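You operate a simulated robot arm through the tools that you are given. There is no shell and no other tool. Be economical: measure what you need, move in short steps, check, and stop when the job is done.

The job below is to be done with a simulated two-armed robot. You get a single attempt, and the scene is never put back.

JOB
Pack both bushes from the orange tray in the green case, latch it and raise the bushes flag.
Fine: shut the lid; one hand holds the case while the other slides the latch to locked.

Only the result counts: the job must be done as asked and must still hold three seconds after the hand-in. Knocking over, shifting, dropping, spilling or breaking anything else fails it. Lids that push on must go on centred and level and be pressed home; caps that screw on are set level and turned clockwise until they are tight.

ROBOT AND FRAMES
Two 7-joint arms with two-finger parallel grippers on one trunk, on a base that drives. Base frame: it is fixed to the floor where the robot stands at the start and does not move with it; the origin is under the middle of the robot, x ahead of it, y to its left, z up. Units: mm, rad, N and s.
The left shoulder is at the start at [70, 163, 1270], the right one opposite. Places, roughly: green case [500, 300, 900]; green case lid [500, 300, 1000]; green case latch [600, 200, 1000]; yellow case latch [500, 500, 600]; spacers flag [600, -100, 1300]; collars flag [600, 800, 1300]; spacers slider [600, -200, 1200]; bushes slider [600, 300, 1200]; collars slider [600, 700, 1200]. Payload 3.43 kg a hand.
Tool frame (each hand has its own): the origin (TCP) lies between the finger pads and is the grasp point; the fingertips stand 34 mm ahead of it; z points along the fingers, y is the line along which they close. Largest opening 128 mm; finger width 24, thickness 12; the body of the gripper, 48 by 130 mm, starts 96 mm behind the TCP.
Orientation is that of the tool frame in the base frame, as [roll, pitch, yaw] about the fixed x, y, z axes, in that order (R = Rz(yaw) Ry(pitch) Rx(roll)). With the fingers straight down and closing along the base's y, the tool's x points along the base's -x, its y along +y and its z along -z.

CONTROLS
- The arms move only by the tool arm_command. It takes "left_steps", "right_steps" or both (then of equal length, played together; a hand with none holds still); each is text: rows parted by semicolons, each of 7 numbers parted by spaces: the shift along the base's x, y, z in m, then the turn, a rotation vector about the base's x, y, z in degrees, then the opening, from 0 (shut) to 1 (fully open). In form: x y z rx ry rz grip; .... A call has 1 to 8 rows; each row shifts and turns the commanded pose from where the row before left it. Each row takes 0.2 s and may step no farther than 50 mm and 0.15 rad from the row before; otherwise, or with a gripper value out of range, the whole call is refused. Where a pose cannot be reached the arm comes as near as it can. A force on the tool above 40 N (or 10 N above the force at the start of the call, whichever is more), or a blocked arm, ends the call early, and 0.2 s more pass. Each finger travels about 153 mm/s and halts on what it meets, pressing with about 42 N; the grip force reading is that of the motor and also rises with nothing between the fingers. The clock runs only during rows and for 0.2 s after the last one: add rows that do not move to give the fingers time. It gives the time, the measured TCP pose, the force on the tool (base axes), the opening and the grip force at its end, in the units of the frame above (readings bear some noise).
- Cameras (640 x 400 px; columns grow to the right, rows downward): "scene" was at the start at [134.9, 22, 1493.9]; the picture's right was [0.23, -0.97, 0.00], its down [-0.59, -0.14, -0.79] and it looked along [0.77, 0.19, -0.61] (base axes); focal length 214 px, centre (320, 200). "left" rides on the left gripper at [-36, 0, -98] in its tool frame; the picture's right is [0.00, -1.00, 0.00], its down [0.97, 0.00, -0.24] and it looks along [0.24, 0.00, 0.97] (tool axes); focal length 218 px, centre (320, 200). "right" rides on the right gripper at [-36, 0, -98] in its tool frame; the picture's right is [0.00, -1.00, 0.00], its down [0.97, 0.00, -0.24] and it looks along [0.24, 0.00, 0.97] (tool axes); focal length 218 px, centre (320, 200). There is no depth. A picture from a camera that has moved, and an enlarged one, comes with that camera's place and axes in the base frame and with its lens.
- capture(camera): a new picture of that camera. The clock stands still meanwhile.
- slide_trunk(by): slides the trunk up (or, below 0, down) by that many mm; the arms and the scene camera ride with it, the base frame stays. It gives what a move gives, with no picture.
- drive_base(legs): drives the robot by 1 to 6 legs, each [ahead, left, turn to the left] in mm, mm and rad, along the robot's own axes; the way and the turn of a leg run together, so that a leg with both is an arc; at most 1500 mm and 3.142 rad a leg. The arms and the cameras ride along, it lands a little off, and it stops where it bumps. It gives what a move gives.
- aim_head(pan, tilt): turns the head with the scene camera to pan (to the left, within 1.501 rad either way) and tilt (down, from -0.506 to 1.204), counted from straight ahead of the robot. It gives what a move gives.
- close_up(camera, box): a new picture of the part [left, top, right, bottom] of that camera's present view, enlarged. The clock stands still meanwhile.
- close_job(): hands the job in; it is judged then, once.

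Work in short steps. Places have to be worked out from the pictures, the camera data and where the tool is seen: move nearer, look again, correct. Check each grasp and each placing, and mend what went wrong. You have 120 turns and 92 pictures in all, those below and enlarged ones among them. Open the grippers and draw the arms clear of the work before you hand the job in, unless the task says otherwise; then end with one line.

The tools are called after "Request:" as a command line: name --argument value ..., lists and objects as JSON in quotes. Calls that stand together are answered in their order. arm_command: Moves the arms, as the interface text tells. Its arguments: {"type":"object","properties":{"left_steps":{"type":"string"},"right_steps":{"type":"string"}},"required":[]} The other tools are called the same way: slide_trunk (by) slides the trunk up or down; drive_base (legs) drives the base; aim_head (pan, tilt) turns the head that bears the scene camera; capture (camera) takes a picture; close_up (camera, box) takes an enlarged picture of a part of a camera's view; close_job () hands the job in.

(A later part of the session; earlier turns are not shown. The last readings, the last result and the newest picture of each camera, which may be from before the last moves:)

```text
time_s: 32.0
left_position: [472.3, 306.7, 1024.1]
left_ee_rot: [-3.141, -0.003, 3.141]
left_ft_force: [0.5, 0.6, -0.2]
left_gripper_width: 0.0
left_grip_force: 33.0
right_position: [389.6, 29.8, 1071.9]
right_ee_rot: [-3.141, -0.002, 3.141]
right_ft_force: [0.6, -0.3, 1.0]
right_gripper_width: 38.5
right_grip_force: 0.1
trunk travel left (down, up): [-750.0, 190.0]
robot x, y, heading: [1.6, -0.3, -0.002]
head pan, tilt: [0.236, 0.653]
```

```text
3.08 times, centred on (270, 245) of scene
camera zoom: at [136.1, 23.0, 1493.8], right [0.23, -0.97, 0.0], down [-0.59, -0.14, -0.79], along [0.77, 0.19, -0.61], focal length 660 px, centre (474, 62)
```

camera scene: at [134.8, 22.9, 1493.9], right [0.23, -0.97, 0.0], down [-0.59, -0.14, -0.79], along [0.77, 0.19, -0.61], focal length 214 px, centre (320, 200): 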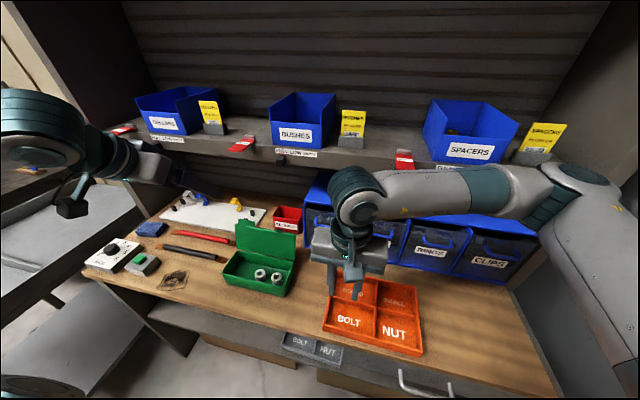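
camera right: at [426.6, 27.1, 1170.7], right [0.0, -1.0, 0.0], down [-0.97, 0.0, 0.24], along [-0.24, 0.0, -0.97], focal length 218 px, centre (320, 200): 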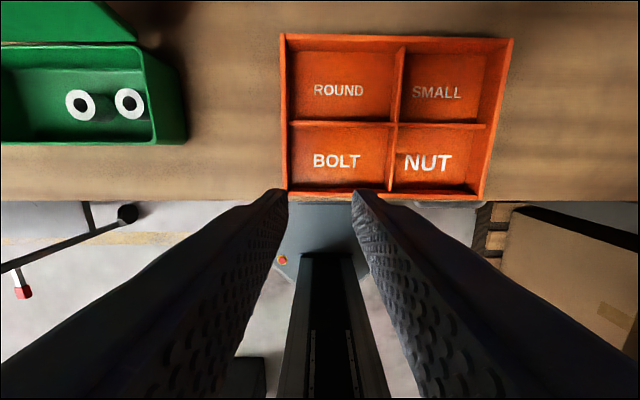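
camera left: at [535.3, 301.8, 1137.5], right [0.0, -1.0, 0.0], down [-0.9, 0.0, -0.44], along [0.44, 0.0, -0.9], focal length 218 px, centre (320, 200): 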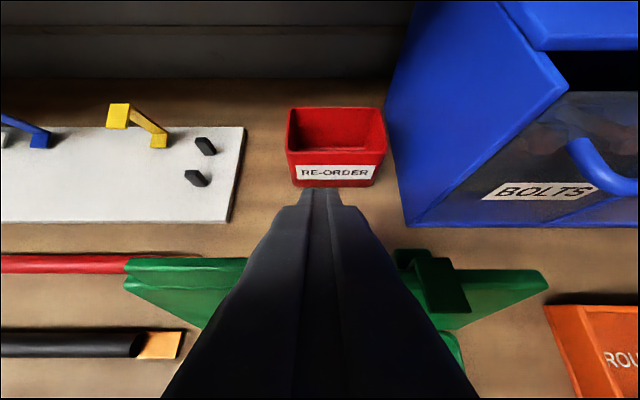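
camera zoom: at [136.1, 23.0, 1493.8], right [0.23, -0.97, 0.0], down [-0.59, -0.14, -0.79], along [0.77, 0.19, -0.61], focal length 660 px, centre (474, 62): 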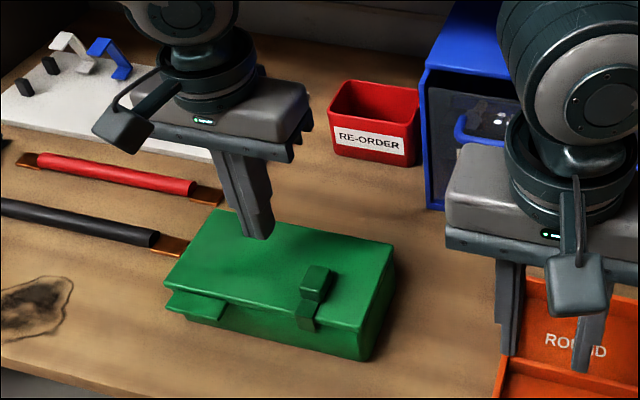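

The lid has closed. I lift the left hand for a clear close view of the latch.

Request:
arm_command --left_steps "-0.02 0.0 0.03 0 0 0 0.2; -0.03 -0.01 0.04 0 0 0 0.3; -0.03 -0.02 0.04 0 0 0 0.3; 0 -0.02 0 0 0 0 0.3"

Request:
close_up --camera "left" --box '[200, 50, 440, 200]'

Request:
close_up --camera "scene" --box '[232, 225, 292, 265]'

```text
refused: row 2 steps farther than a row can; nothing moved
```

```text
2.67 times, centred on (320, 125) of left
camera zoom: at [509.0, 307.3, 1122.2], right [0.0, -1.0, 0.0], down [-0.97, 0.0, 0.24], along [-0.24, 0.0, -0.97], focal length 582 px, centre (320, 400)
```

zoom: 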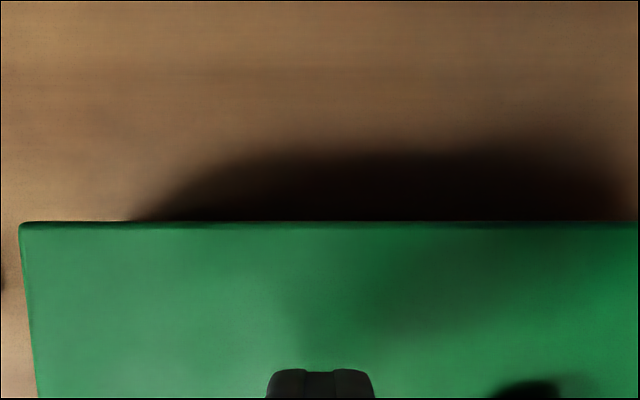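

```text
10.00 times, centred on (262, 245) of scene
camera zoom: at [136.1, 23.0, 1493.8], right [0.23, -0.97, 0.0], down [-0.59, -0.14, -0.79], along [0.77, 0.19, -0.61], focal length 2145 px, centre (900, -250)
```

zoom: 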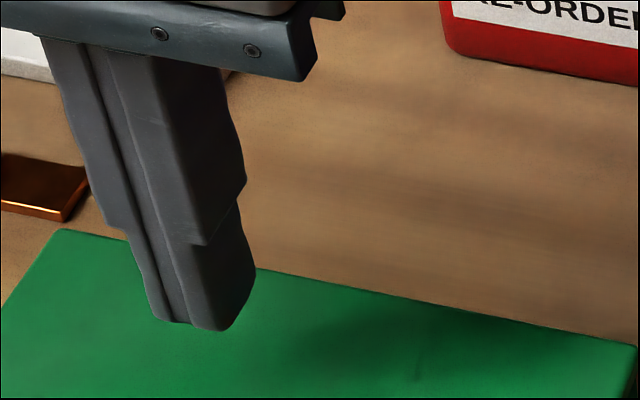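

That row was too long; I use smaller steps and look at the latch.

Request:
arm_command --left_steps "-0.02 0.0 0.03 0 0 0 0.2; -0.025 -0.01 0.035 0 0 0 0.3; -0.025 -0.02 0.03 0 0 0 0.3; 0 -0.02 0 0 0 0 0.3; 0 0 0 0 0 0 0.3"

Request:
close_up --camera "left" --box '[200, 50, 440, 200]'

Request:
close_up --camera "scene" --box '[234, 227, 300, 271]'

```text
time_s: 33.2
left_position: [401.0, 258.1, 1119.7]
left_ee_rot: [-3.139, 0.0, 3.141]
left_ft_force: [0.0, 0.6, 0.2]
left_gripper_width: 38.1
left_grip_force: 0.0
right_position: [390.0, 29.2, 1073.4]
right_ee_rot: [3.141, 0.0, -3.14]
right_ft_force: [0.0, 0.0, 0.6]
right_gripper_width: 38.7
right_grip_force: 0.0
trunk travel left (down, up): [-750.0, 190.0]
robot x, y, heading: [2.9, 0.0, 0.002]
head pan, tilt: [0.236, 0.653]
```

```text
2.67 times, centred on (320, 125) of left
camera zoom: at [437.7, 257.7, 1217.8], right [0.0, -1.0, 0.0], down [-0.97, 0.0, 0.24], along [-0.24, 0.0, -0.97], focal length 582 px, centre (320, 400)
```

zoom: 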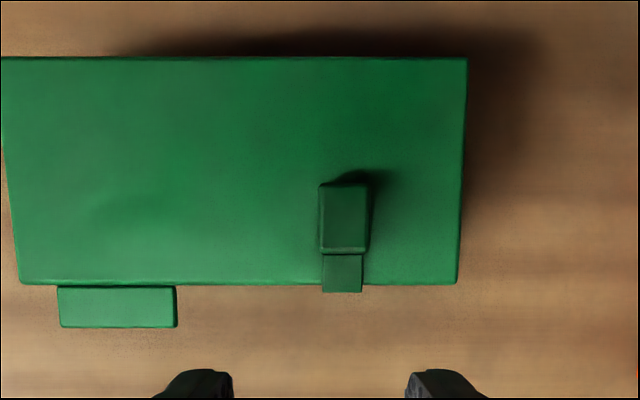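

```text
9.09 times, centred on (267, 249) of scene
camera zoom: at [134.7, 22.9, 1493.9], right [0.23, -0.97, 0.0], down [-0.59, -0.14, -0.79], along [0.77, 0.19, -0.61], focal length 1950 px, centre (802, -246)
```

zoom: 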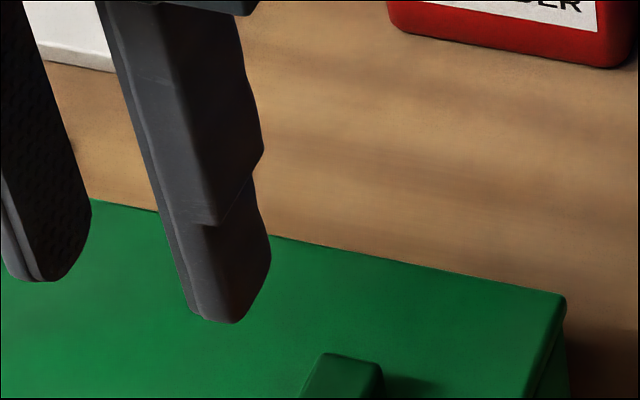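

I zoom on the latch itself from the scene camera.

Request:
close_up --camera "scene" --box '[238, 255, 298, 300]'

Request:
close_up --camera "left" --box '[300, 100, 360, 170]'

```text
8.89 times, centred on (268, 278) of scene
camera zoom: at [134.7, 22.9, 1493.9], right [0.23, -0.97, 0.0], down [-0.59, -0.14, -0.79], along [0.77, 0.19, -0.61], focal length 1906 px, centre (782, -489)
```

zoom: 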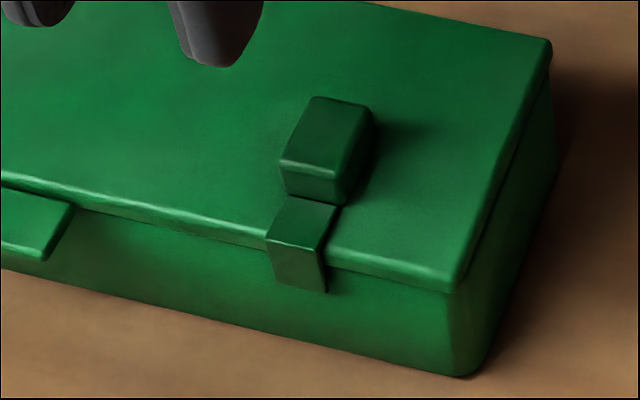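

```text
5.71 times, centred on (330, 135) of left
camera zoom: at [437.7, 257.7, 1217.8], right [0.0, -1.0, 0.0], down [-0.97, 0.0, 0.24], along [-0.24, 0.0, -0.97], focal length 1247 px, centre (263, 571)
```

zoom: 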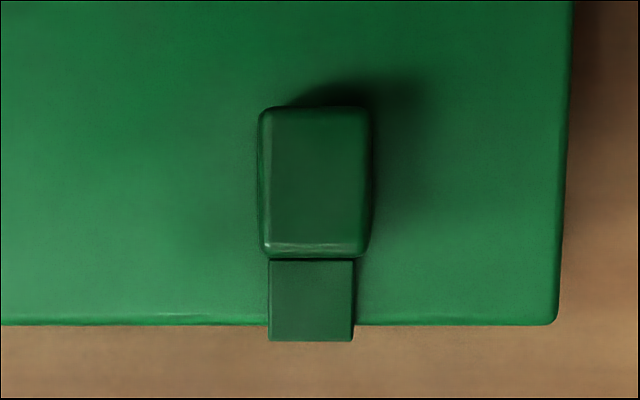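

The latch is a block (≈x 439–469, y 237–258) behind a hook plate, so it should slide toward the front. The left hand will grip the case front-to-back at y≈308; I turn it 90° above the case.

Request:
arm_command --left_steps "0.009 0.007 0 0 0 8.2 0.5; 0.009 0.007 0 0 0 8.2 1; 0.009 0.007 0 0 0 8.2 1; 0.009 0.007 0 0 0 8.2 1; 0.009 0.007 0 0 0 8.2 1; 0.009 0.007 0 0 0 8.2 1; 0.009 0.006 0 0 0 8.2 1; 0.009 0.002 0 0 0 8.2 1"

Request:
arm_command --left_steps "0 0 0 0 0 8.2 1; 0 0 0 0 0 8.2 1; 0 0 0 0 0 8 1; 0 0 0 0 0 0 1"

Request:
capture --camera "left"

Request:
capture --camera "scene"

```text
time_s: 35.0
left_position: [474.2, 306.9, 1119.2]
left_ee_rot: [-3.14, 0.0, -1.996]
left_ft_force: [0.0, 0.2, 0.9]
left_gripper_width: 128.0
left_grip_force: 0.0
right_position: [390.5, 29.8, 1072.0]
right_ee_rot: [3.14, 0.0, -3.141]
right_ft_force: [-0.2, 0.3, -0.7]
right_gripper_width: 38.5
right_grip_force: 0.0
trunk travel left (down, up): [-750.0, 190.0]
robot x, y, heading: [0.7, -0.6, 0.001]
head pan, tilt: [0.236, 0.653]
```

```text
time_s: 36.0
left_position: [474.1, 306.7, 1119.0]
left_ee_rot: [-3.141, 0.0, -1.569]
left_ft_force: [0.0, 0.0, 0.6]
left_gripper_width: 127.8
left_grip_force: 0.1
right_position: [389.2, 28.4, 1072.4]
right_ee_rot: [-3.141, -0.002, 3.141]
right_ft_force: [-0.3, -0.7, 0.4]
right_gripper_width: 38.2
right_grip_force: 0.0
trunk travel left (down, up): [-750.0, 190.0]
robot x, y, heading: [0.9, 0.4, -0.001]
head pan, tilt: [0.236, 0.653]
```

```text
49 pictures are left
camera left: at [474.5, 342.7, 1218.3], right [1.0, 0.0, 0.0], down [0.0, -0.97, 0.24], along [0.0, -0.24, -0.97], focal length 218 px, centre (320, 200)
```

left: 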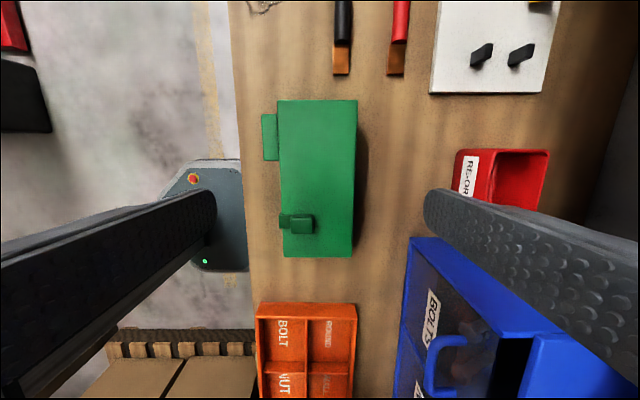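

```text
48 pictures are left
camera scene: at [135.0, 22.0, 1493.9], right [0.23, -0.97, 0.0], down [-0.59, -0.14, -0.79], along [0.77, 0.19, -0.61], focal length 214 px, centre (320, 200)
```

scene: 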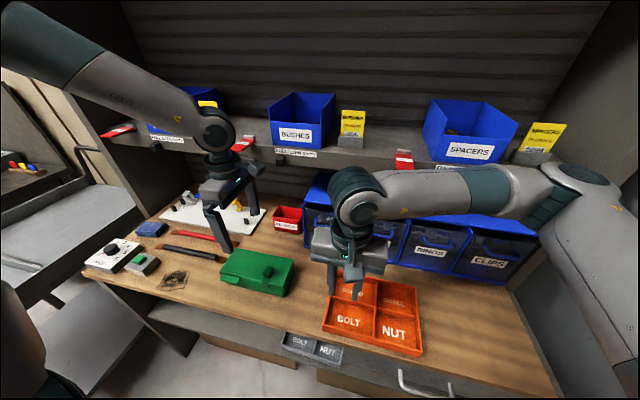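

Aligned with the case. I lower the left hand straddling the case.

Request:
arm_command --left_steps "-0.001 0 -0.045 0 0 0 1; 0 0 -0.045 0 0 0 1; 0 0 -0.045 0 0 0 1; 0 0 -0.035 0 0 0 1; 0 0 -0.02 0 0 0 1; 0 0 0 0 0 0 1"

Request:
close_up --camera "scene" --box '[180, 190, 340, 310]'

Request:
capture --camera "left"

```text
time_s: 37.4
left_position: [472.0, 305.7, 930.3]
left_ee_rot: [3.141, 0.0, -1.57]
left_ft_force: [-0.1, 0.4, 0.3]
left_gripper_width: 127.8
left_grip_force: 0.1
right_position: [390.0, 28.9, 1073.1]
right_ee_rot: [3.141, -0.001, -3.141]
right_ft_force: [-0.2, -0.6, 0.9]
right_gripper_width: 38.3
right_grip_force: 0.1
trunk travel left (down, up): [-750.0, 190.0]
robot x, y, heading: [-3.7, -0.9, -0.002]
head pan, tilt: [0.236, 0.653]
```

```text
3.33 times, centred on (260, 250) of scene
camera zoom: at [134.6, 21.7, 1493.9], right [0.23, -0.97, 0.0], down [-0.59, -0.14, -0.79], along [0.77, 0.19, -0.61], focal length 715 px, centre (520, 33)
```

zoom: 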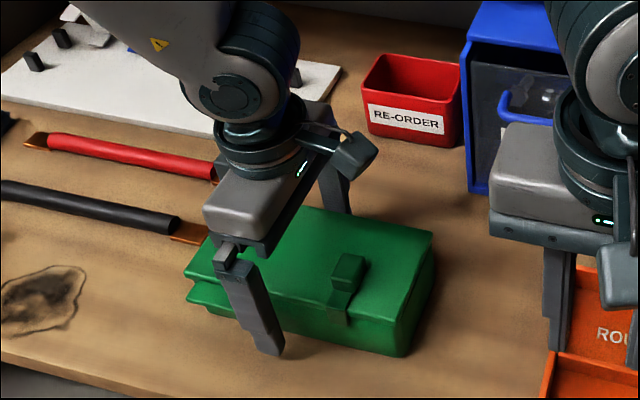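

```text
46 pictures are left
camera left: at [473.0, 342.1, 1029.0], right [1.0, 0.0, 0.0], down [0.0, -0.97, 0.24], along [0.0, -0.24, -0.97], focal length 218 px, centre (320, 200)
```

left: 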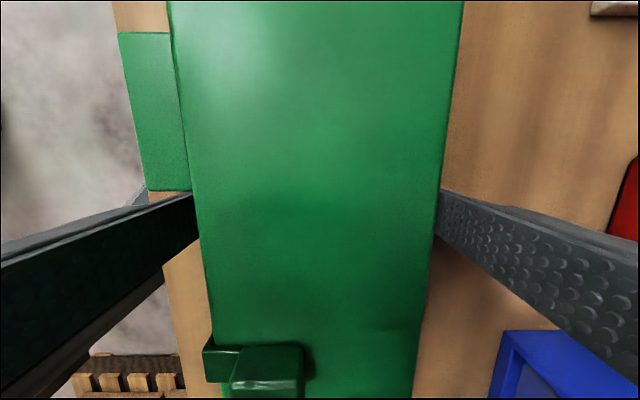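

The fingers straddle the case evenly. I close the left grip on it.

Request:
arm_command --left_steps "0 0 0 0 0 0 0.85; 0 0 0 0 0 0 0.74; 0 0 0 0 0 0 0.7; 0 0 0 0 0 0 0.7"

Request:
capture --camera "left"

```text
time_s: 38.4
left_position: [472.0, 306.3, 930.7]
left_ee_rot: [3.141, 0.001, -1.57]
left_ft_force: [-0.2, -0.9, -0.5]
left_gripper_width: 93.4
left_grip_force: 42.4
right_position: [389.3, 29.5, 1072.2]
right_ee_rot: [-3.141, 0.002, -3.142]
right_ft_force: [0.6, 0.4, -0.5]
right_gripper_width: 38.6
right_grip_force: 0.1
trunk travel left (down, up): [-750.0, 190.0]
robot x, y, heading: [0.8, 1.0, 0.001]
head pan, tilt: [0.236, 0.653]
```

```text
45 pictures are left
camera left: at [473.1, 342.2, 1029.1], right [1.0, 0.0, 0.0], down [0.0, -0.97, 0.24], along [0.0, -0.24, -0.97], focal length 218 px, centre (320, 200)
```

left: 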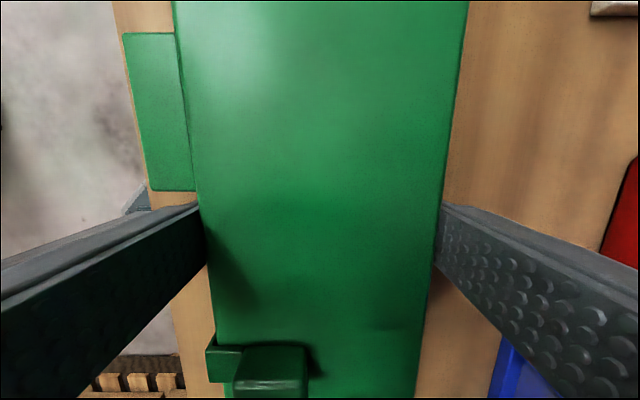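

Case held at 93 mm. I now tilt the right hand 45° (fingers pointing left-down), closed, moving towards the space behind the latch block.

Request:
arm_command --right_steps "0.01 0.015 0.0 7.5 0 0 0.1; 0.01 0.015 0.0 7.5 0 0 0; 0.015 0.015 0.0 7.5 0 0 0; 0.015 0.015 0.0 7.5 0 0 0; 0.02 0.02 0 7.5 0 0 0; 0.025 0.02 0 7.5 0 0 0; 0 0.015 0 0 0 0 0; 0 0 0 0 0 0 0"

Request:
capture --camera "right"

Request:
capture --camera "scene"

```text
time_s: 40.2
left_position: [472.7, 306.2, 930.1]
left_ee_rot: [-3.142, 0.0, -1.57]
left_ft_force: [-0.5, 2.6, 0.7]
left_gripper_width: 93.6
left_grip_force: 42.1
right_position: [485.9, 146.4, 1074.1]
right_ee_rot: [2.357, 0.001, 3.141]
right_ft_force: [0.0, 0.8, 0.0]
right_gripper_width: 0.0
right_grip_force: 33.0
trunk travel left (down, up): [-750.0, 190.0]
robot x, y, heading: [-1.7, 5.0, 0.002]
head pan, tilt: [0.236, 0.653]
```

```text
44 pictures are left
camera right: at [522.6, 77.3, 1143.0], right [0.0, -0.71, -0.71], down [-0.97, -0.17, 0.17], along [-0.24, 0.69, -0.69], focal length 218 px, centre (320, 200)
```

right: 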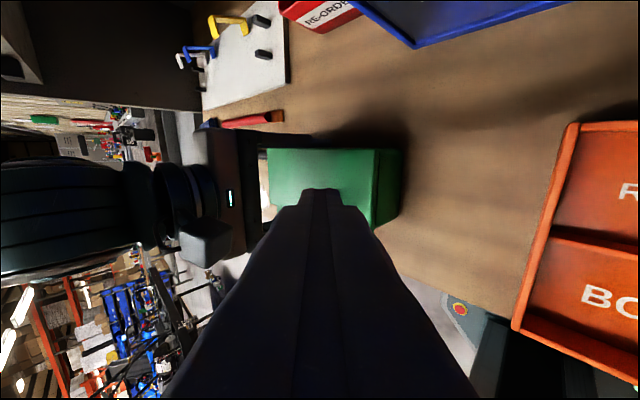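

```text
43 pictures are left
camera scene: at [135.0, 21.7, 1493.9], right [0.23, -0.97, 0.0], down [-0.59, -0.14, -0.79], along [0.77, 0.19, -0.61], focal length 214 px, centre (320, 200)
```

scene: 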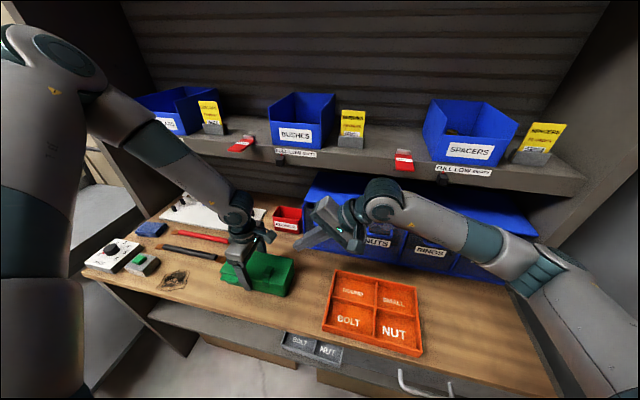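

Clear path. I move the tip towards the spot behind the latch block, stopping slightly high to check.

Request:
arm_command --right_steps "0.001 0.014 -0.026 0 0 0 0; 0.001 0.018 -0.024 0 0 0 0; 0.001 0.022 -0.02 0 0 0 0; 0 0.018 -0.014 0 0 0 0; 0 0 0 0 0 0 0"

Request:
capture --camera "right"

Request:
close_up --camera "scene" --box '[210, 220, 310, 300]'

Request:
capture --camera "left"

```text
time_s: 41.4
left_position: [471.3, 306.6, 929.6]
left_ee_rot: [3.141, 0.001, -1.57]
left_ft_force: [-0.2, -0.3, 1.4]
left_gripper_width: 93.6
left_grip_force: 41.9
right_position: [487.0, 218.9, 989.3]
right_ee_rot: [2.356, 0.001, -3.141]
right_ft_force: [-0.5, 0.5, 0.3]
right_gripper_width: 0.0
right_grip_force: 32.6
trunk travel left (down, up): [-750.0, 190.0]
robot x, y, heading: [-0.6, -0.8, 0.004]
head pan, tilt: [0.236, 0.653]
```

```text
42 pictures are left
camera right: at [525.1, 149.5, 1057.9], right [0.0, -0.71, -0.71], down [-0.97, -0.17, 0.17], along [-0.24, 0.69, -0.69], focal length 218 px, centre (320, 200)
```

right: 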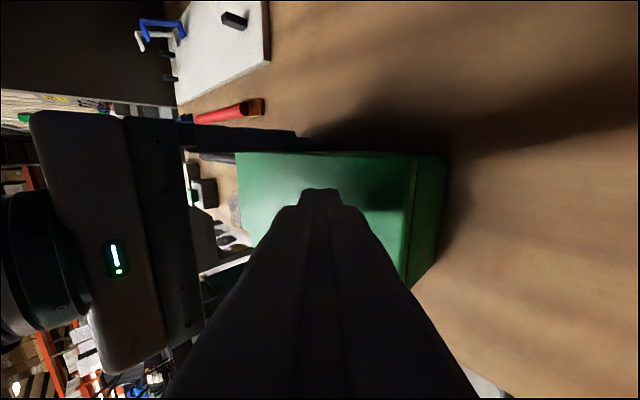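

```text
5.00 times, centred on (260, 260) of scene
camera zoom: at [134.9, 21.9, 1493.9], right [0.23, -0.97, 0.0], down [-0.59, -0.14, -0.79], along [0.77, 0.19, -0.61], focal length 1072 px, centre (620, -100)
```

zoom: 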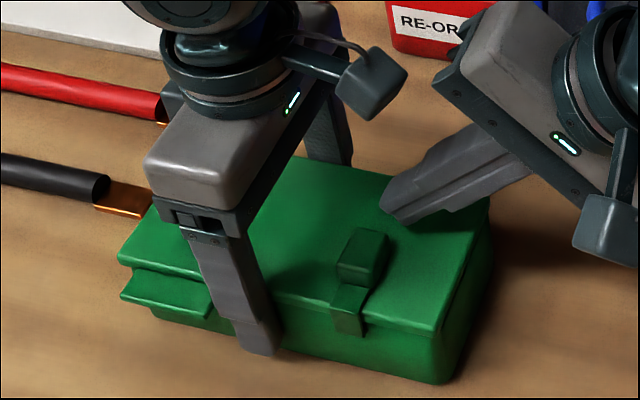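

```text
40 pictures are left
camera left: at [473.1, 342.2, 1029.1], right [1.0, 0.0, 0.0], down [0.0, -0.97, 0.24], along [0.0, -0.24, -0.97], focal length 218 px, centre (320, 200)
```

left: 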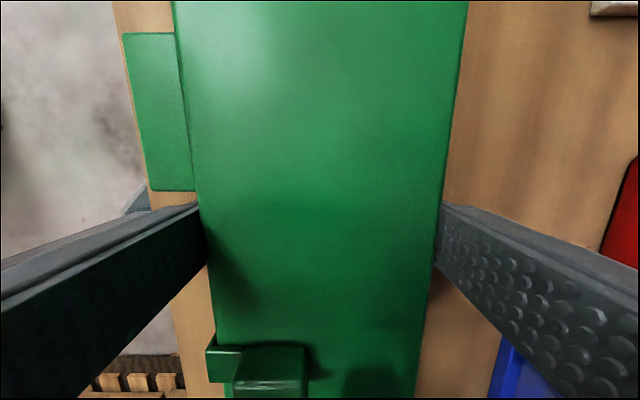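

The tip sits behind the block, ≈15 mm above the lid. I lower 12 mm and then push toward the front in small steps.

Request:
arm_command --right_steps "0 0.005 -0.006 0 0 0 0; 0 0 -0.006 0 0 0 0; 0 0 0 0 0 0 0"

Request:
close_up --camera "scene" --box '[240, 240, 300, 285]'

```text
time_s: 42.2
left_position: [471.5, 306.8, 929.9]
left_ee_rot: [-3.141, 0.002, -1.568]
left_ft_force: [4.8, 4.2, -9.9]
left_gripper_width: 93.5
left_grip_force: 42.0
right_position: [487.8, 223.4, 981.2]
right_ee_rot: [2.351, 0.003, -3.141]
right_ft_force: [-2.7, -5.6, 22.9]
right_gripper_width: 0.0
right_grip_force: 33.3
trunk travel left (down, up): [-750.0, 190.0]
robot x, y, heading: [1.9, 3.5, -0.001]
head pan, tilt: [0.236, 0.653]
```

```text
8.89 times, centred on (270, 262) of scene
camera zoom: at [134.4, 21.4, 1494.1], right [0.23, -0.97, 0.0], down [-0.59, -0.14, -0.79], along [0.77, 0.19, -0.61], focal length 1906 px, centre (764, -356)
```

zoom: 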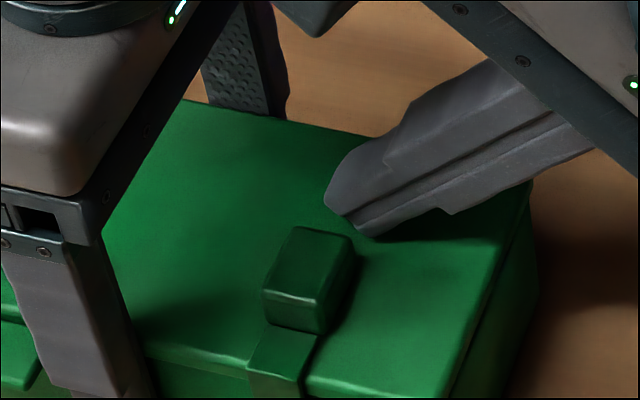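

Contact with the lid at z≈947. I raise 3 mm, shift 12 mm to +y for better overlap, then push −x in small steps.

Request:
arm_command --right_steps "0 0 0.006 0 0 0 0; 0 0.012 0 0 0 0 0; -0.006 0 -0.001 0 0 0 0; -0.006 0 0 0 0 0 0; -0.004 0 0 0 0 0 0"

Request:
close_up --camera "scene" --box '[240, 240, 300, 285]'

```text
time_s: 43.5
left_position: [470.6, 304.2, 930.4]
left_ee_rot: [3.14, 0.0, -1.573]
left_ft_force: [-0.2, 2.0, 3.3]
left_gripper_width: 93.5
left_grip_force: 42.2
right_position: [476.1, 232.9, 980.7]
right_ee_rot: [2.363, 0.004, 3.131]
right_ft_force: [1.1, -2.0, 0.0]
right_gripper_width: 0.0
right_grip_force: 33.1
trunk travel left (down, up): [-750.0, 190.0]
robot x, y, heading: [0.3, -1.8, 0.001]
head pan, tilt: [0.236, 0.653]
stopped in row 5 (left hand): the force on the tool passed its limit (the readings are from after the stop); the commanded pose is now the measured one
```

```text
8.89 times, centred on (270, 262) of scene
camera zoom: at [134.7, 21.8, 1493.8], right [0.23, -0.97, 0.0], down [-0.59, -0.14, -0.79], along [0.77, 0.19, -0.61], focal length 1906 px, centre (764, -356)
```

zoom: 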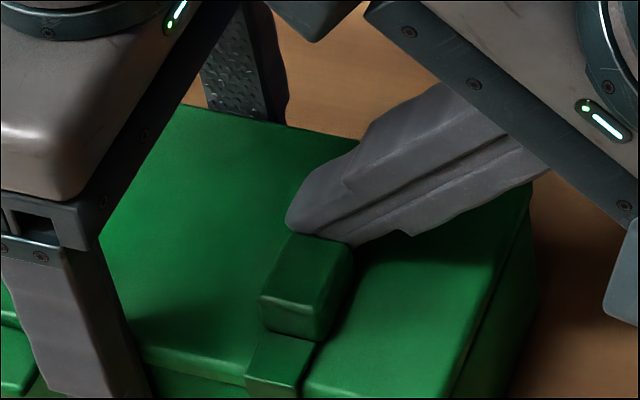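

The call may have stopped because the right gripper's body met the left's bracket. I back off and steepen the tilt to 65° about the tip to clear it.

Request:
arm_command --right_steps "0.008 0 0.008 0 0 0 0; 0 -0.004 0 7 0 0 0; 0 -0.003 0 7 0 0 0; 0 0 0 6 0 0 0; 0 0 -0.006 0 0 0 0; 0 0 0 0 0 0 0"

Request:
close_up --camera "scene" --box '[230, 220, 310, 285]'

```text
time_s: 44.9
left_position: [469.2, 305.3, 929.9]
left_ee_rot: [3.136, 0.001, -1.575]
left_ft_force: [-1.1, -2.3, 2.7]
left_gripper_width: 93.5
left_grip_force: 42.0
right_position: [482.2, 225.0, 983.2]
right_ee_rot: [2.01, 0.002, 3.131]
right_ft_force: [-0.9, 0.7, -1.1]
right_gripper_width: 0.0
right_grip_force: 32.9
trunk travel left (down, up): [-750.0, 190.0]
robot x, y, heading: [4.0, -1.1, 0.001]
head pan, tilt: [0.236, 0.653]
```

```text
6.15 times, centred on (270, 252) of scene
camera zoom: at [134.4, 21.6, 1493.9], right [0.23, -0.97, 0.0], down [-0.59, -0.14, -0.79], along [0.77, 0.19, -0.61], focal length 1320 px, centre (628, -123)
```

zoom: 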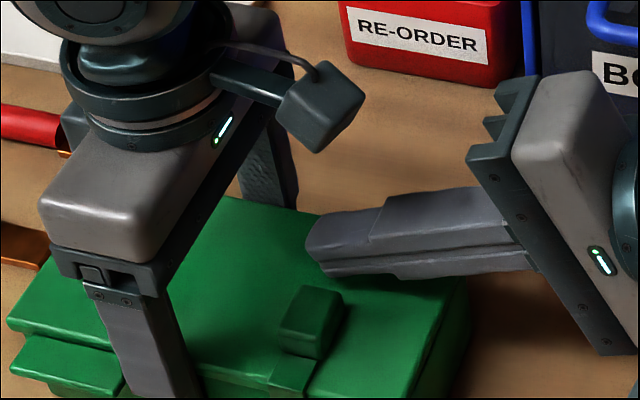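

Clear of the bracket now. I lower 8 mm and push −x in small steps.

Request:
arm_command --right_steps "0 0 -0.008 0 0 0 0; -0.005 0 0 0 0 0 0; -0.003 0 0 0 0 0 0; -0.003 0 0 0 0 0 0; -0.003 0 0 0 0 0 0; -0.003 0 0 0 0 0 0"

Request:
close_up --camera "scene" --box '[240, 240, 300, 285]'

```text
time_s: 46.3
left_position: [466.2, 307.0, 929.2]
left_ee_rot: [3.129, -0.001, -1.576]
left_ft_force: [-38.2, -1.5, 11.9]
left_gripper_width: 93.7
left_grip_force: 41.9
right_position: [469.8, 225.6, 974.0]
right_ee_rot: [2.015, 0.004, 3.123]
right_ft_force: [37.9, 2.7, -5.1]
right_gripper_width: 0.0
right_grip_force: 32.7
trunk travel left (down, up): [-750.0, 190.0]
robot x, y, heading: [-1.7, 1.0, -0.003]
head pan, tilt: [0.236, 0.653]
```

```text
8.89 times, centred on (270, 262) of scene
camera zoom: at [134.4, 22.1, 1493.9], right [0.23, -0.97, 0.0], down [-0.59, -0.14, -0.79], along [0.77, 0.19, -0.61], focal length 1906 px, centre (764, -356)
```

zoom: 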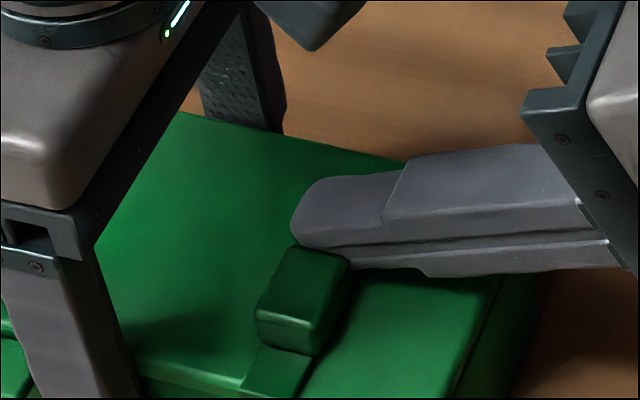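

38 N along −x moves nothing relative, so the latch does not slide forward. I back off, and set the fingertip at the block's right side to test +y.

Request:
arm_command --right_steps "0.008 0 0 0 0 0 0; 0 -0.01 0.02 0 0 0 0; -0.01 -0.02 0.01 0 0 0 0; -0.018 0 0 0 0 0 0; 0 0 -0.015 0 0 0 0; 0 0 -0.015 0 0 0 0; 0 0 0 0 0 0 0"

Request:
close_up --camera "scene" --box '[240, 240, 300, 285]'

```text
time_s: 47.9
left_position: [469.8, 306.6, 929.9]
left_ee_rot: [3.135, 0.0, -1.574]
left_ft_force: [0.2, -0.3, -0.8]
left_gripper_width: 94.0
left_grip_force: 42.1
right_position: [448.7, 196.1, 975.0]
right_ee_rot: [2.011, -0.001, 3.131]
right_ft_force: [-0.8, 1.0, 1.1]
right_gripper_width: 0.2
right_grip_force: 33.2
trunk travel left (down, up): [-750.0, 190.0]
robot x, y, heading: [1.9, 3.5, 0.0]
head pan, tilt: [0.236, 0.653]
```

```text
8.89 times, centred on (270, 262) of scene
camera zoom: at [135.4, 22.5, 1493.8], right [0.23, -0.97, 0.0], down [-0.59, -0.14, -0.79], along [0.77, 0.19, -0.61], focal length 1906 px, centre (764, -356)
```

zoom: 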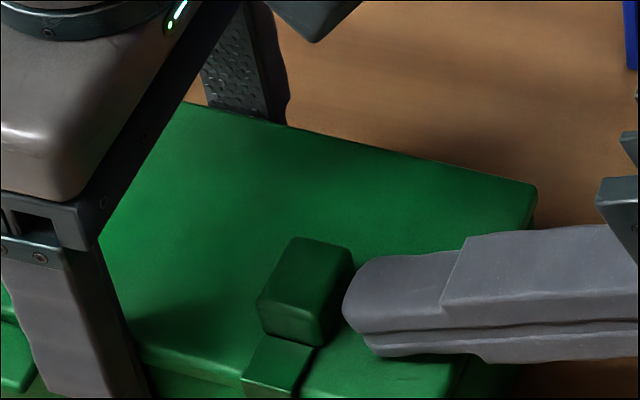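

The tip sits right beside the block. I push +y in 4 mm steps.

Request:
arm_command --right_steps "0 0.004 0 0 0 0 0; 0 0.004 0 0 0 0 0; 0 0.004 0 0 0 0 0; 0 0.003 0 0 0 0 0"

Request:
close_up --camera "scene" --box '[240, 240, 300, 285]'

```text
time_s: 48.9
left_position: [469.9, 306.9, 929.9]
left_ee_rot: [3.135, 0.001, -1.575]
left_ft_force: [-0.1, 0.0, -1.3]
left_gripper_width: 94.0
left_grip_force: 41.8
right_position: [446.3, 212.4, 974.6]
right_ee_rot: [2.012, 0.002, 3.133]
right_ft_force: [-0.1, -0.3, 0.4]
right_gripper_width: 0.0
right_grip_force: 33.1
trunk travel left (down, up): [-750.0, 190.0]
robot x, y, heading: [-1.8, -3.5, -0.0]
head pan, tilt: [0.236, 0.653]
```

```text
8.89 times, centred on (270, 262) of scene
camera zoom: at [135.4, 22.4, 1493.8], right [0.23, -0.97, 0.0], down [-0.59, -0.14, -0.79], along [0.77, 0.19, -0.61], focal length 1906 px, centre (764, -356)
```

zoom: 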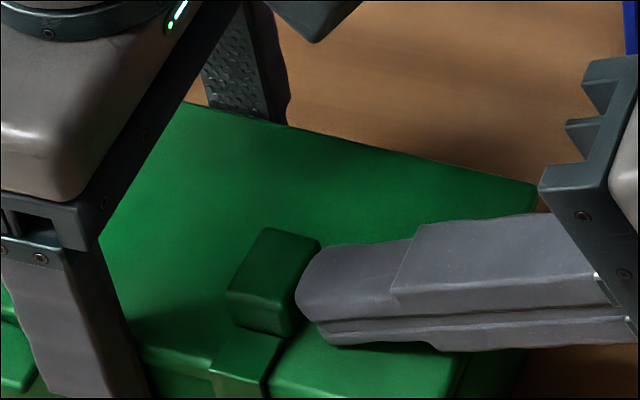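

The latch slides freely along +y (moved ≈12 mm, hook with it). I keep pushing until it stops.

Request:
arm_command --right_steps "0 0.003 0 0 0 0 0; 0 0.003 0 0 0 0 0; 0 0.003 0 0 0 0 0; 0 0.003 0 0 0 0 0"

Request:
close_up --camera "scene" --box '[240, 240, 300, 285]'

```text
time_s: 49.9
left_position: [470.1, 307.1, 929.7]
left_ee_rot: [3.137, 0.0, -1.575]
left_ft_force: [0.7, 1.9, -1.7]
left_gripper_width: 94.0
left_grip_force: 41.6
right_position: [447.6, 222.0, 974.4]
right_ee_rot: [2.011, 0.001, 3.131]
right_ft_force: [-0.1, -3.0, 0.9]
right_gripper_width: 0.0
right_grip_force: 32.9
trunk travel left (down, up): [-750.0, 190.0]
robot x, y, heading: [-1.4, -0.5, 0.004]
head pan, tilt: [0.236, 0.653]
```

```text
8.89 times, centred on (270, 262) of scene
camera zoom: at [135.4, 22.4, 1493.8], right [0.23, -0.97, 0.0], down [-0.59, -0.14, -0.79], along [0.77, 0.19, -0.61], focal length 1906 px, centre (764, -356)
```

zoom: 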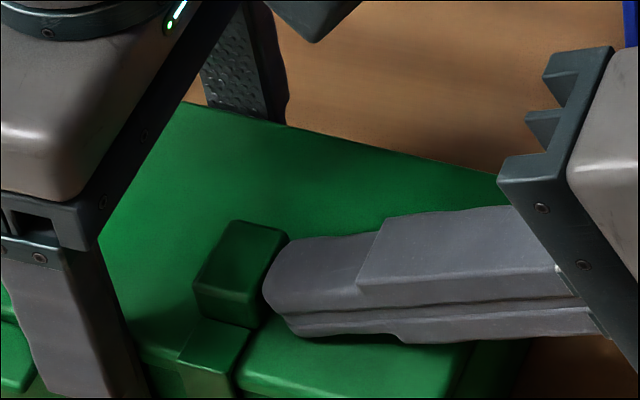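

Still moving with little force (3 N). I continue in 2 mm steps.

Request:
arm_command --right_steps "0 0.002 0 0 0 0 0; 0 0.002 0 0 0 0 0; 0 0.002 0 0 0 0 0; 0 0.002 0 0 0 0 0"

Request:
close_up --camera "scene" --box '[230, 240, 290, 285]'

```text
time_s: 50.9
left_position: [469.8, 307.3, 930.5]
left_ee_rot: [3.136, 0.003, -1.574]
left_ft_force: [1.2, 26.8, -0.8]
left_gripper_width: 94.0
left_grip_force: 42.1
right_position: [447.5, 231.4, 974.4]
right_ee_rot: [2.012, 0.002, 3.129]
right_ft_force: [1.1, -28.2, 6.4]
right_gripper_width: 0.3
right_grip_force: 33.3
trunk travel left (down, up): [-750.0, 190.0]
robot x, y, heading: [2.1, -1.4, -0.002]
head pan, tilt: [0.236, 0.653]
```

```text
8.89 times, centred on (260, 262) of scene
camera zoom: at [135.2, 21.9, 1493.9], right [0.23, -0.97, 0.0], down [-0.59, -0.14, -0.79], along [0.77, 0.19, -0.61], focal length 1906 px, centre (853, -356)
```

zoom: 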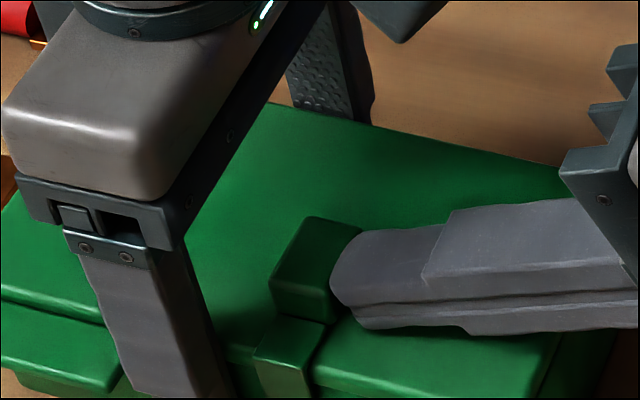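

28 N with the hook still ≈10 mm from the left finger: the latch has hit its end stop after ≈28 mm. I back the right hand off and check.

Request:
arm_command --right_steps "0 -0.01 0.0 0 0 0 0; 0 -0.03 0.01 0 0 0 0; 0 -0.035 0.03 0 0 0 0; 0 -0.035 0.03 0 0 0 0; 0 -0.04 0.02 -7 0 0 0; -0.02 -0.03 0.02 -7 0 0 0; -0.02 -0.01 0.02 -7 0 0 0; -0.02 0 0.02 -7 0 0 0"

Request:
close_up --camera "scene" --box '[220, 235, 300, 300]'

```text
time_s: 52.7
left_position: [469.3, 307.7, 931.0]
left_ee_rot: [3.139, -0.003, -1.575]
left_ft_force: [1.1, -0.1, -0.3]
left_gripper_width: 93.5
left_grip_force: 41.9
right_position: [385.7, 41.1, 1125.1]
right_ee_rot: [2.505, 0.007, 3.133]
right_ft_force: [-0.6, 0.1, 0.0]
right_gripper_width: 0.1
right_grip_force: 33.2
trunk travel left (down, up): [-750.0, 190.0]
robot x, y, heading: [0.2, -0.2, -0.0]
head pan, tilt: [0.236, 0.653]
```

```text
6.15 times, centred on (260, 268) of scene
camera zoom: at [134.4, 23.8, 1493.9], right [0.23, -0.97, 0.0], down [-0.59, -0.14, -0.79], along [0.77, 0.18, -0.61], focal length 1320 px, centre (689, -215)
```

zoom: 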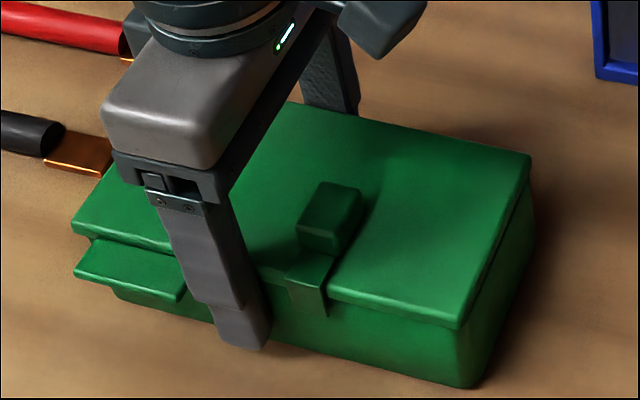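

The latch stays put. I open the left hand and raise it straight up.

Request:
arm_command --left_steps "0 0 0 0 0 0 0.85; 0 0 0 0 0 0 1; 0 0 0 0 0 0 1; 0 0 0.03 0 0 0 1; 0 0 0.045 0 0 0 1; 0 0 0.045 0 0 0 1; -0.01 0 0.045 0 0 0 1; -0.02 0 0.03 0 0 0 1"

Request:
capture --camera "left"

Request:
close_up --camera "scene" --box '[200, 120, 310, 300]'

```text
time_s: 54.5
left_position: [438.6, 304.6, 1125.8]
left_ee_rot: [3.138, -0.002, -1.574]
left_ft_force: [0.1, -0.4, 0.4]
left_gripper_width: 127.8
left_grip_force: 0.1
right_position: [384.6, 39.8, 1126.0]
right_ee_rot: [2.5, 0.007, 3.134]
right_ft_force: [-0.6, 0.0, -0.9]
right_gripper_width: 0.0
right_grip_force: 33.0
trunk travel left (down, up): [-750.0, 190.0]
robot x, y, heading: [-0.6, -0.7, -0.002]
head pan, tilt: [0.236, 0.653]
```

```text
30 pictures are left
camera left: at [440.4, 340.9, 1224.9], right [1.0, 0.0, 0.0], down [0.0, -0.97, 0.24], along [0.0, -0.24, -0.97], focal length 218 px, centre (320, 200)
```

left: 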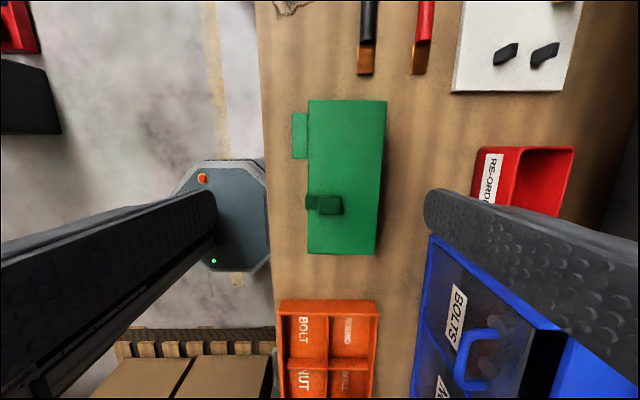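

```text
2.22 times, centred on (255, 210) of scene
camera zoom: at [133.0, 21.9, 1494.0], right [0.23, -0.97, 0.0], down [-0.59, -0.14, -0.79], along [0.77, 0.19, -0.61], focal length 477 px, centre (464, 178)
```

zoom: 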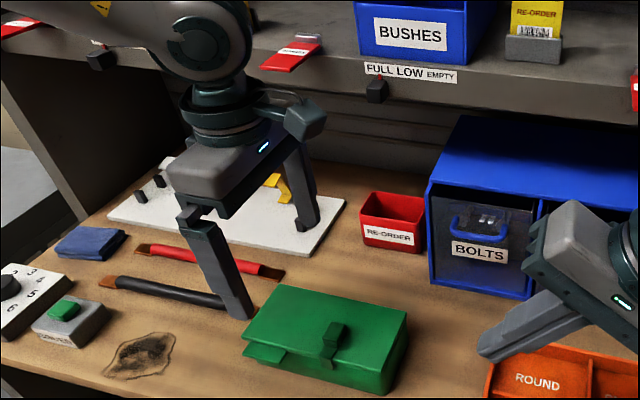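

The case is shut and latched. Next the flag: I raise the left hand away from the shelf edge while turning it back.

Request:
arm_command --left_steps "-0.01 0.002 0.02 0 0 -8.2 0.8; -0.01 0.003 0.03 0 0 -8.2 0.6; -0.01 0.003 0.03 0 0 -8.2 0.6; 0 0.003 0.035 0 0 -8.2 0.6; 0 0.003 0.035 0 0 -8.2 0.6; 0 0.003 0.035 0 0 -8.2 0.6; 0 0.003 0.035 0 0 -8.2 0.6; 0 0.003 0.02 0 0 -8.2 0.6"

Request:
arm_command --left_steps "0 0 0 0 0 -8.2 0.6; 0 0 0 0 0 -8.2 0.6; 0 0 0 0 0 -8.2 0.6; 0.01 0 0 0 -8 0 0.6; 0.01 0 0 0 -8 0 0.6; 0.01 0 0 0 -8 0 0.6; 0.01 0 0 0 -8 0 0.6; 0.01 0 0 0 -8 0 0.6"

Request:
capture --camera "left"

```text
time_s: 56.3
left_position: [410.0, 329.6, 1364.0]
left_ee_rot: [3.137, -0.001, -2.721]
left_ft_force: [0.6, -0.3, 0.6]
left_gripper_width: 77.0
left_grip_force: 0.1
right_position: [386.7, 41.3, 1126.1]
right_ee_rot: [2.5, 0.006, 3.134]
right_ft_force: [-0.3, 0.0, 0.5]
right_gripper_width: 0.0
right_grip_force: 33.0
trunk travel left (down, up): [-750.0, 190.0]
robot x, y, heading: [-1.1, -1.3, -0.002]
head pan, tilt: [0.236, 0.653]
```

```text
time_s: 58.1
left_position: [459.7, 328.6, 1364.8]
left_ee_rot: [3.134, 0.701, 3.134]
left_ft_force: [-0.5, 0.3, 0.2]
left_gripper_width: 77.0
left_grip_force: 0.1
right_position: [385.6, 42.1, 1125.3]
right_ee_rot: [2.5, 0.004, 3.133]
right_ft_force: [0.5, 0.8, 0.2]
right_gripper_width: 0.0
right_grip_force: 33.0
trunk travel left (down, up): [-750.0, 190.0]
robot x, y, heading: [1.7, 1.6, 0.0]
head pan, tilt: [0.236, 0.653]
```

```text
28 pictures are left
camera left: at [425.3, 328.9, 1464.1], right [0.0, -1.0, -0.01], down [-0.9, 0.01, -0.44], along [0.44, 0.0, -0.9], focal length 218 px, centre (320, 200)
```

left: 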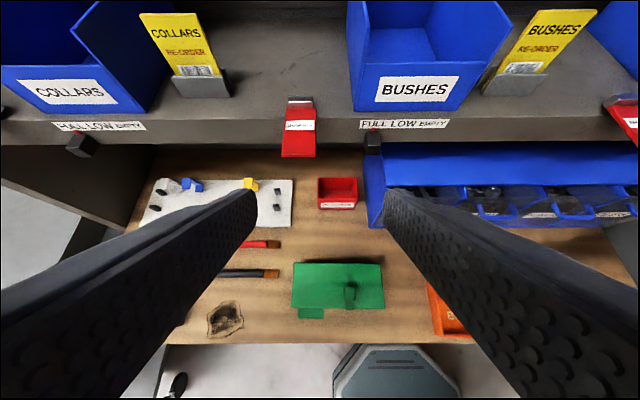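

The flag triangulates to x≈578 (tip) to 660 (hinge), y≈353, z≈1260, ≈41 mm wide. I align the left hand in line with its tip.

Request:
arm_command --left_steps "0.02 0.008 -0.01 0 0 0 0.6; 0.02 0.008 -0.012 0 0 0 0.6; 0.02 0.008 -0.013 0 0 0 0.6; 0.022 0.001 -0.015 0 0 0 0.6; 0 0 0 0 0 0 0.6"

Request:
capture --camera "left"

Request:
close_up --camera "scene" --box '[180, 80, 320, 180]'

```text
time_s: 59.3
left_position: [542.7, 353.9, 1315.2]
left_ee_rot: [3.133, 0.698, 3.135]
left_ft_force: [-0.7, -0.9, 0.6]
left_gripper_width: 76.9
left_grip_force: 0.0
right_position: [386.1, 41.3, 1125.2]
right_ee_rot: [2.5, 0.008, 3.134]
right_ft_force: [-0.1, -0.1, -0.9]
right_gripper_width: 0.0
right_grip_force: 33.4
trunk travel left (down, up): [-750.0, 190.0]
robot x, y, heading: [-0.1, -0.5, 0.003]
head pan, tilt: [0.236, 0.653]
```

```text
27 pictures are left
camera left: at [508.4, 353.6, 1414.0], right [0.0, -1.0, -0.01], down [-0.9, 0.01, -0.44], along [0.44, 0.01, -0.9], focal length 218 px, centre (320, 200)
```

left: 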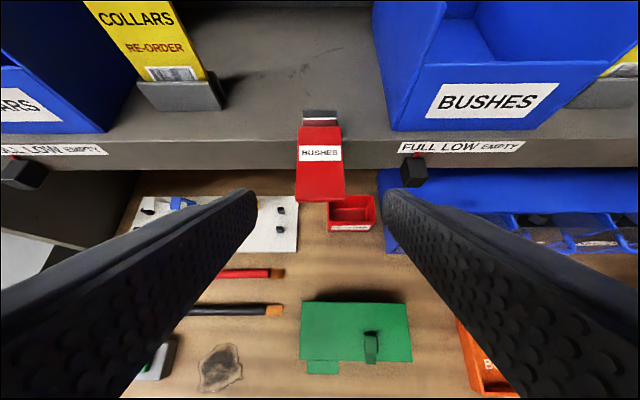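

```text
4.00 times, centred on (250, 130) of scene
camera zoom: at [134.2, 22.2, 1494.0], right [0.23, -0.97, 0.0], down [-0.59, -0.14, -0.79], along [0.77, 0.19, -0.61], focal length 858 px, centre (600, 480)
```

zoom: 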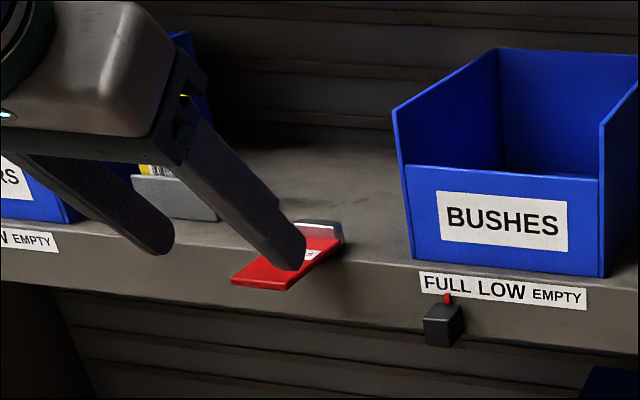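

The flag tip is at ≈(585, 353, 1257), centred between the fingers. I advance so the fingers straddle it.

Request:
arm_command --left_steps "0.015 0 -0.017 0 0 0 0.6; 0.015 -0.001 -0.017 0 0 0 0.6; 0.014 0 -0.016 0 0 0 0.6; 0 0 0 0 0 0 0.6"

Request:
capture --camera "left"

Request:
close_up --camera "scene" --box '[210, 110, 290, 170]'

```text
time_s: 60.3
left_position: [587.3, 353.8, 1265.2]
left_ee_rot: [3.133, 0.698, 3.133]
left_ft_force: [0.6, -0.4, 0.3]
left_gripper_width: 76.7
left_grip_force: 0.0
right_position: [385.9, 40.1, 1124.8]
right_ee_rot: [2.5, 0.006, 3.134]
right_ft_force: [0.5, 0.8, -0.4]
right_gripper_width: 0.1
right_grip_force: 32.6
trunk travel left (down, up): [-750.0, 190.0]
robot x, y, heading: [-2.2, -2.7, 0.005]
head pan, tilt: [0.236, 0.653]
```

```text
25 pictures are left
camera left: at [551.8, 352.8, 1364.3], right [0.0, -1.0, -0.01], down [-0.9, 0.0, -0.44], along [0.44, 0.01, -0.9], focal length 218 px, centre (320, 200)
```

left: 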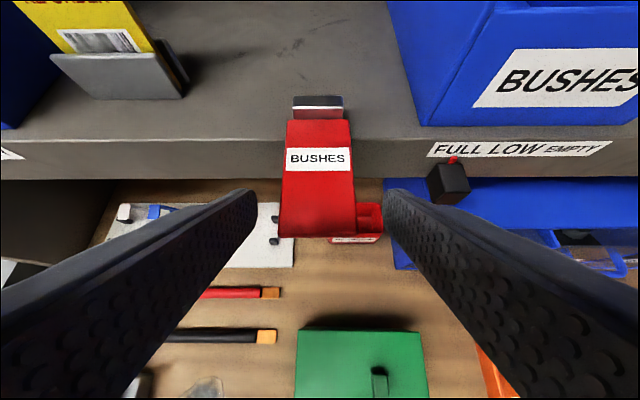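

```text
6.67 times, centred on (250, 140) of scene
camera zoom: at [134.7, 22.0, 1493.9], right [0.23, -0.97, 0.0], down [-0.59, -0.14, -0.79], along [0.77, 0.19, -0.61], focal length 1430 px, centre (787, 600)
```

zoom: 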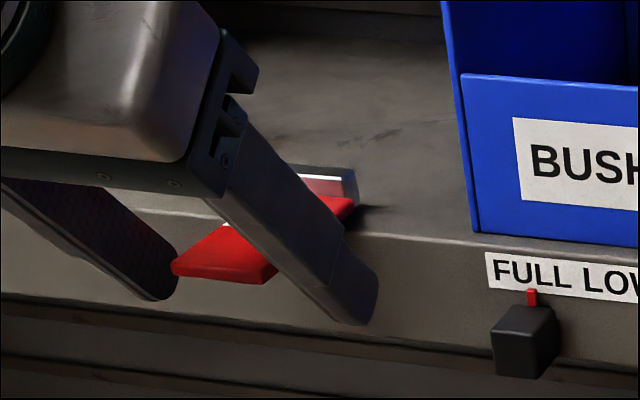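

The flag tip lies between the finger pads. I close on its sides, then lift along an arc about the hinge (≈x 660, z 1258).

Request:
arm_command --left_steps "0 0 0 0 0 0 0.45; 0 0 0 0 0 0 0.28; 0 0 0 0 0 0 0.25; 0.001 0 0.0115 0 0 0 0.25; 0.003 0 0.011 0 0 0 0.25; 0.005 0 0.0105 0 0 0 0.25; 0.0065 0 0.0095 0 0 0 0.25"

Request:
close_up --camera "scene" --box '[210, 100, 300, 170]'

```text
time_s: 61.9
left_position: [600.8, 354.6, 1308.2]
left_ee_rot: [3.132, 0.7, 3.134]
left_ft_force: [-12.8, -1.2, -14.9]
left_gripper_width: 39.2
left_grip_force: 44.6
right_position: [385.1, 42.1, 1125.0]
right_ee_rot: [2.501, 0.006, 3.133]
right_ft_force: [-0.7, 0.0, 0.8]
right_gripper_width: 0.0
right_grip_force: 32.8
trunk travel left (down, up): [-750.0, 190.0]
robot x, y, heading: [0.3, 0.5, -0.0]
head pan, tilt: [0.236, 0.653]
```

```text
5.71 times, centred on (255, 135) of scene
camera zoom: at [134.0, 23.1, 1494.0], right [0.23, -0.97, 0.0], down [-0.59, -0.14, -0.79], along [0.77, 0.19, -0.61], focal length 1226 px, centre (691, 571)
```

zoom: 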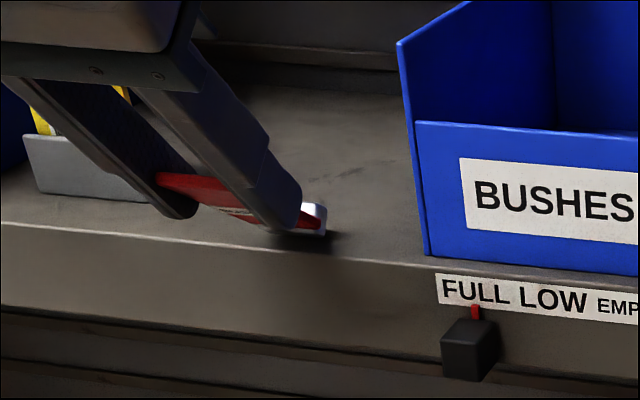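

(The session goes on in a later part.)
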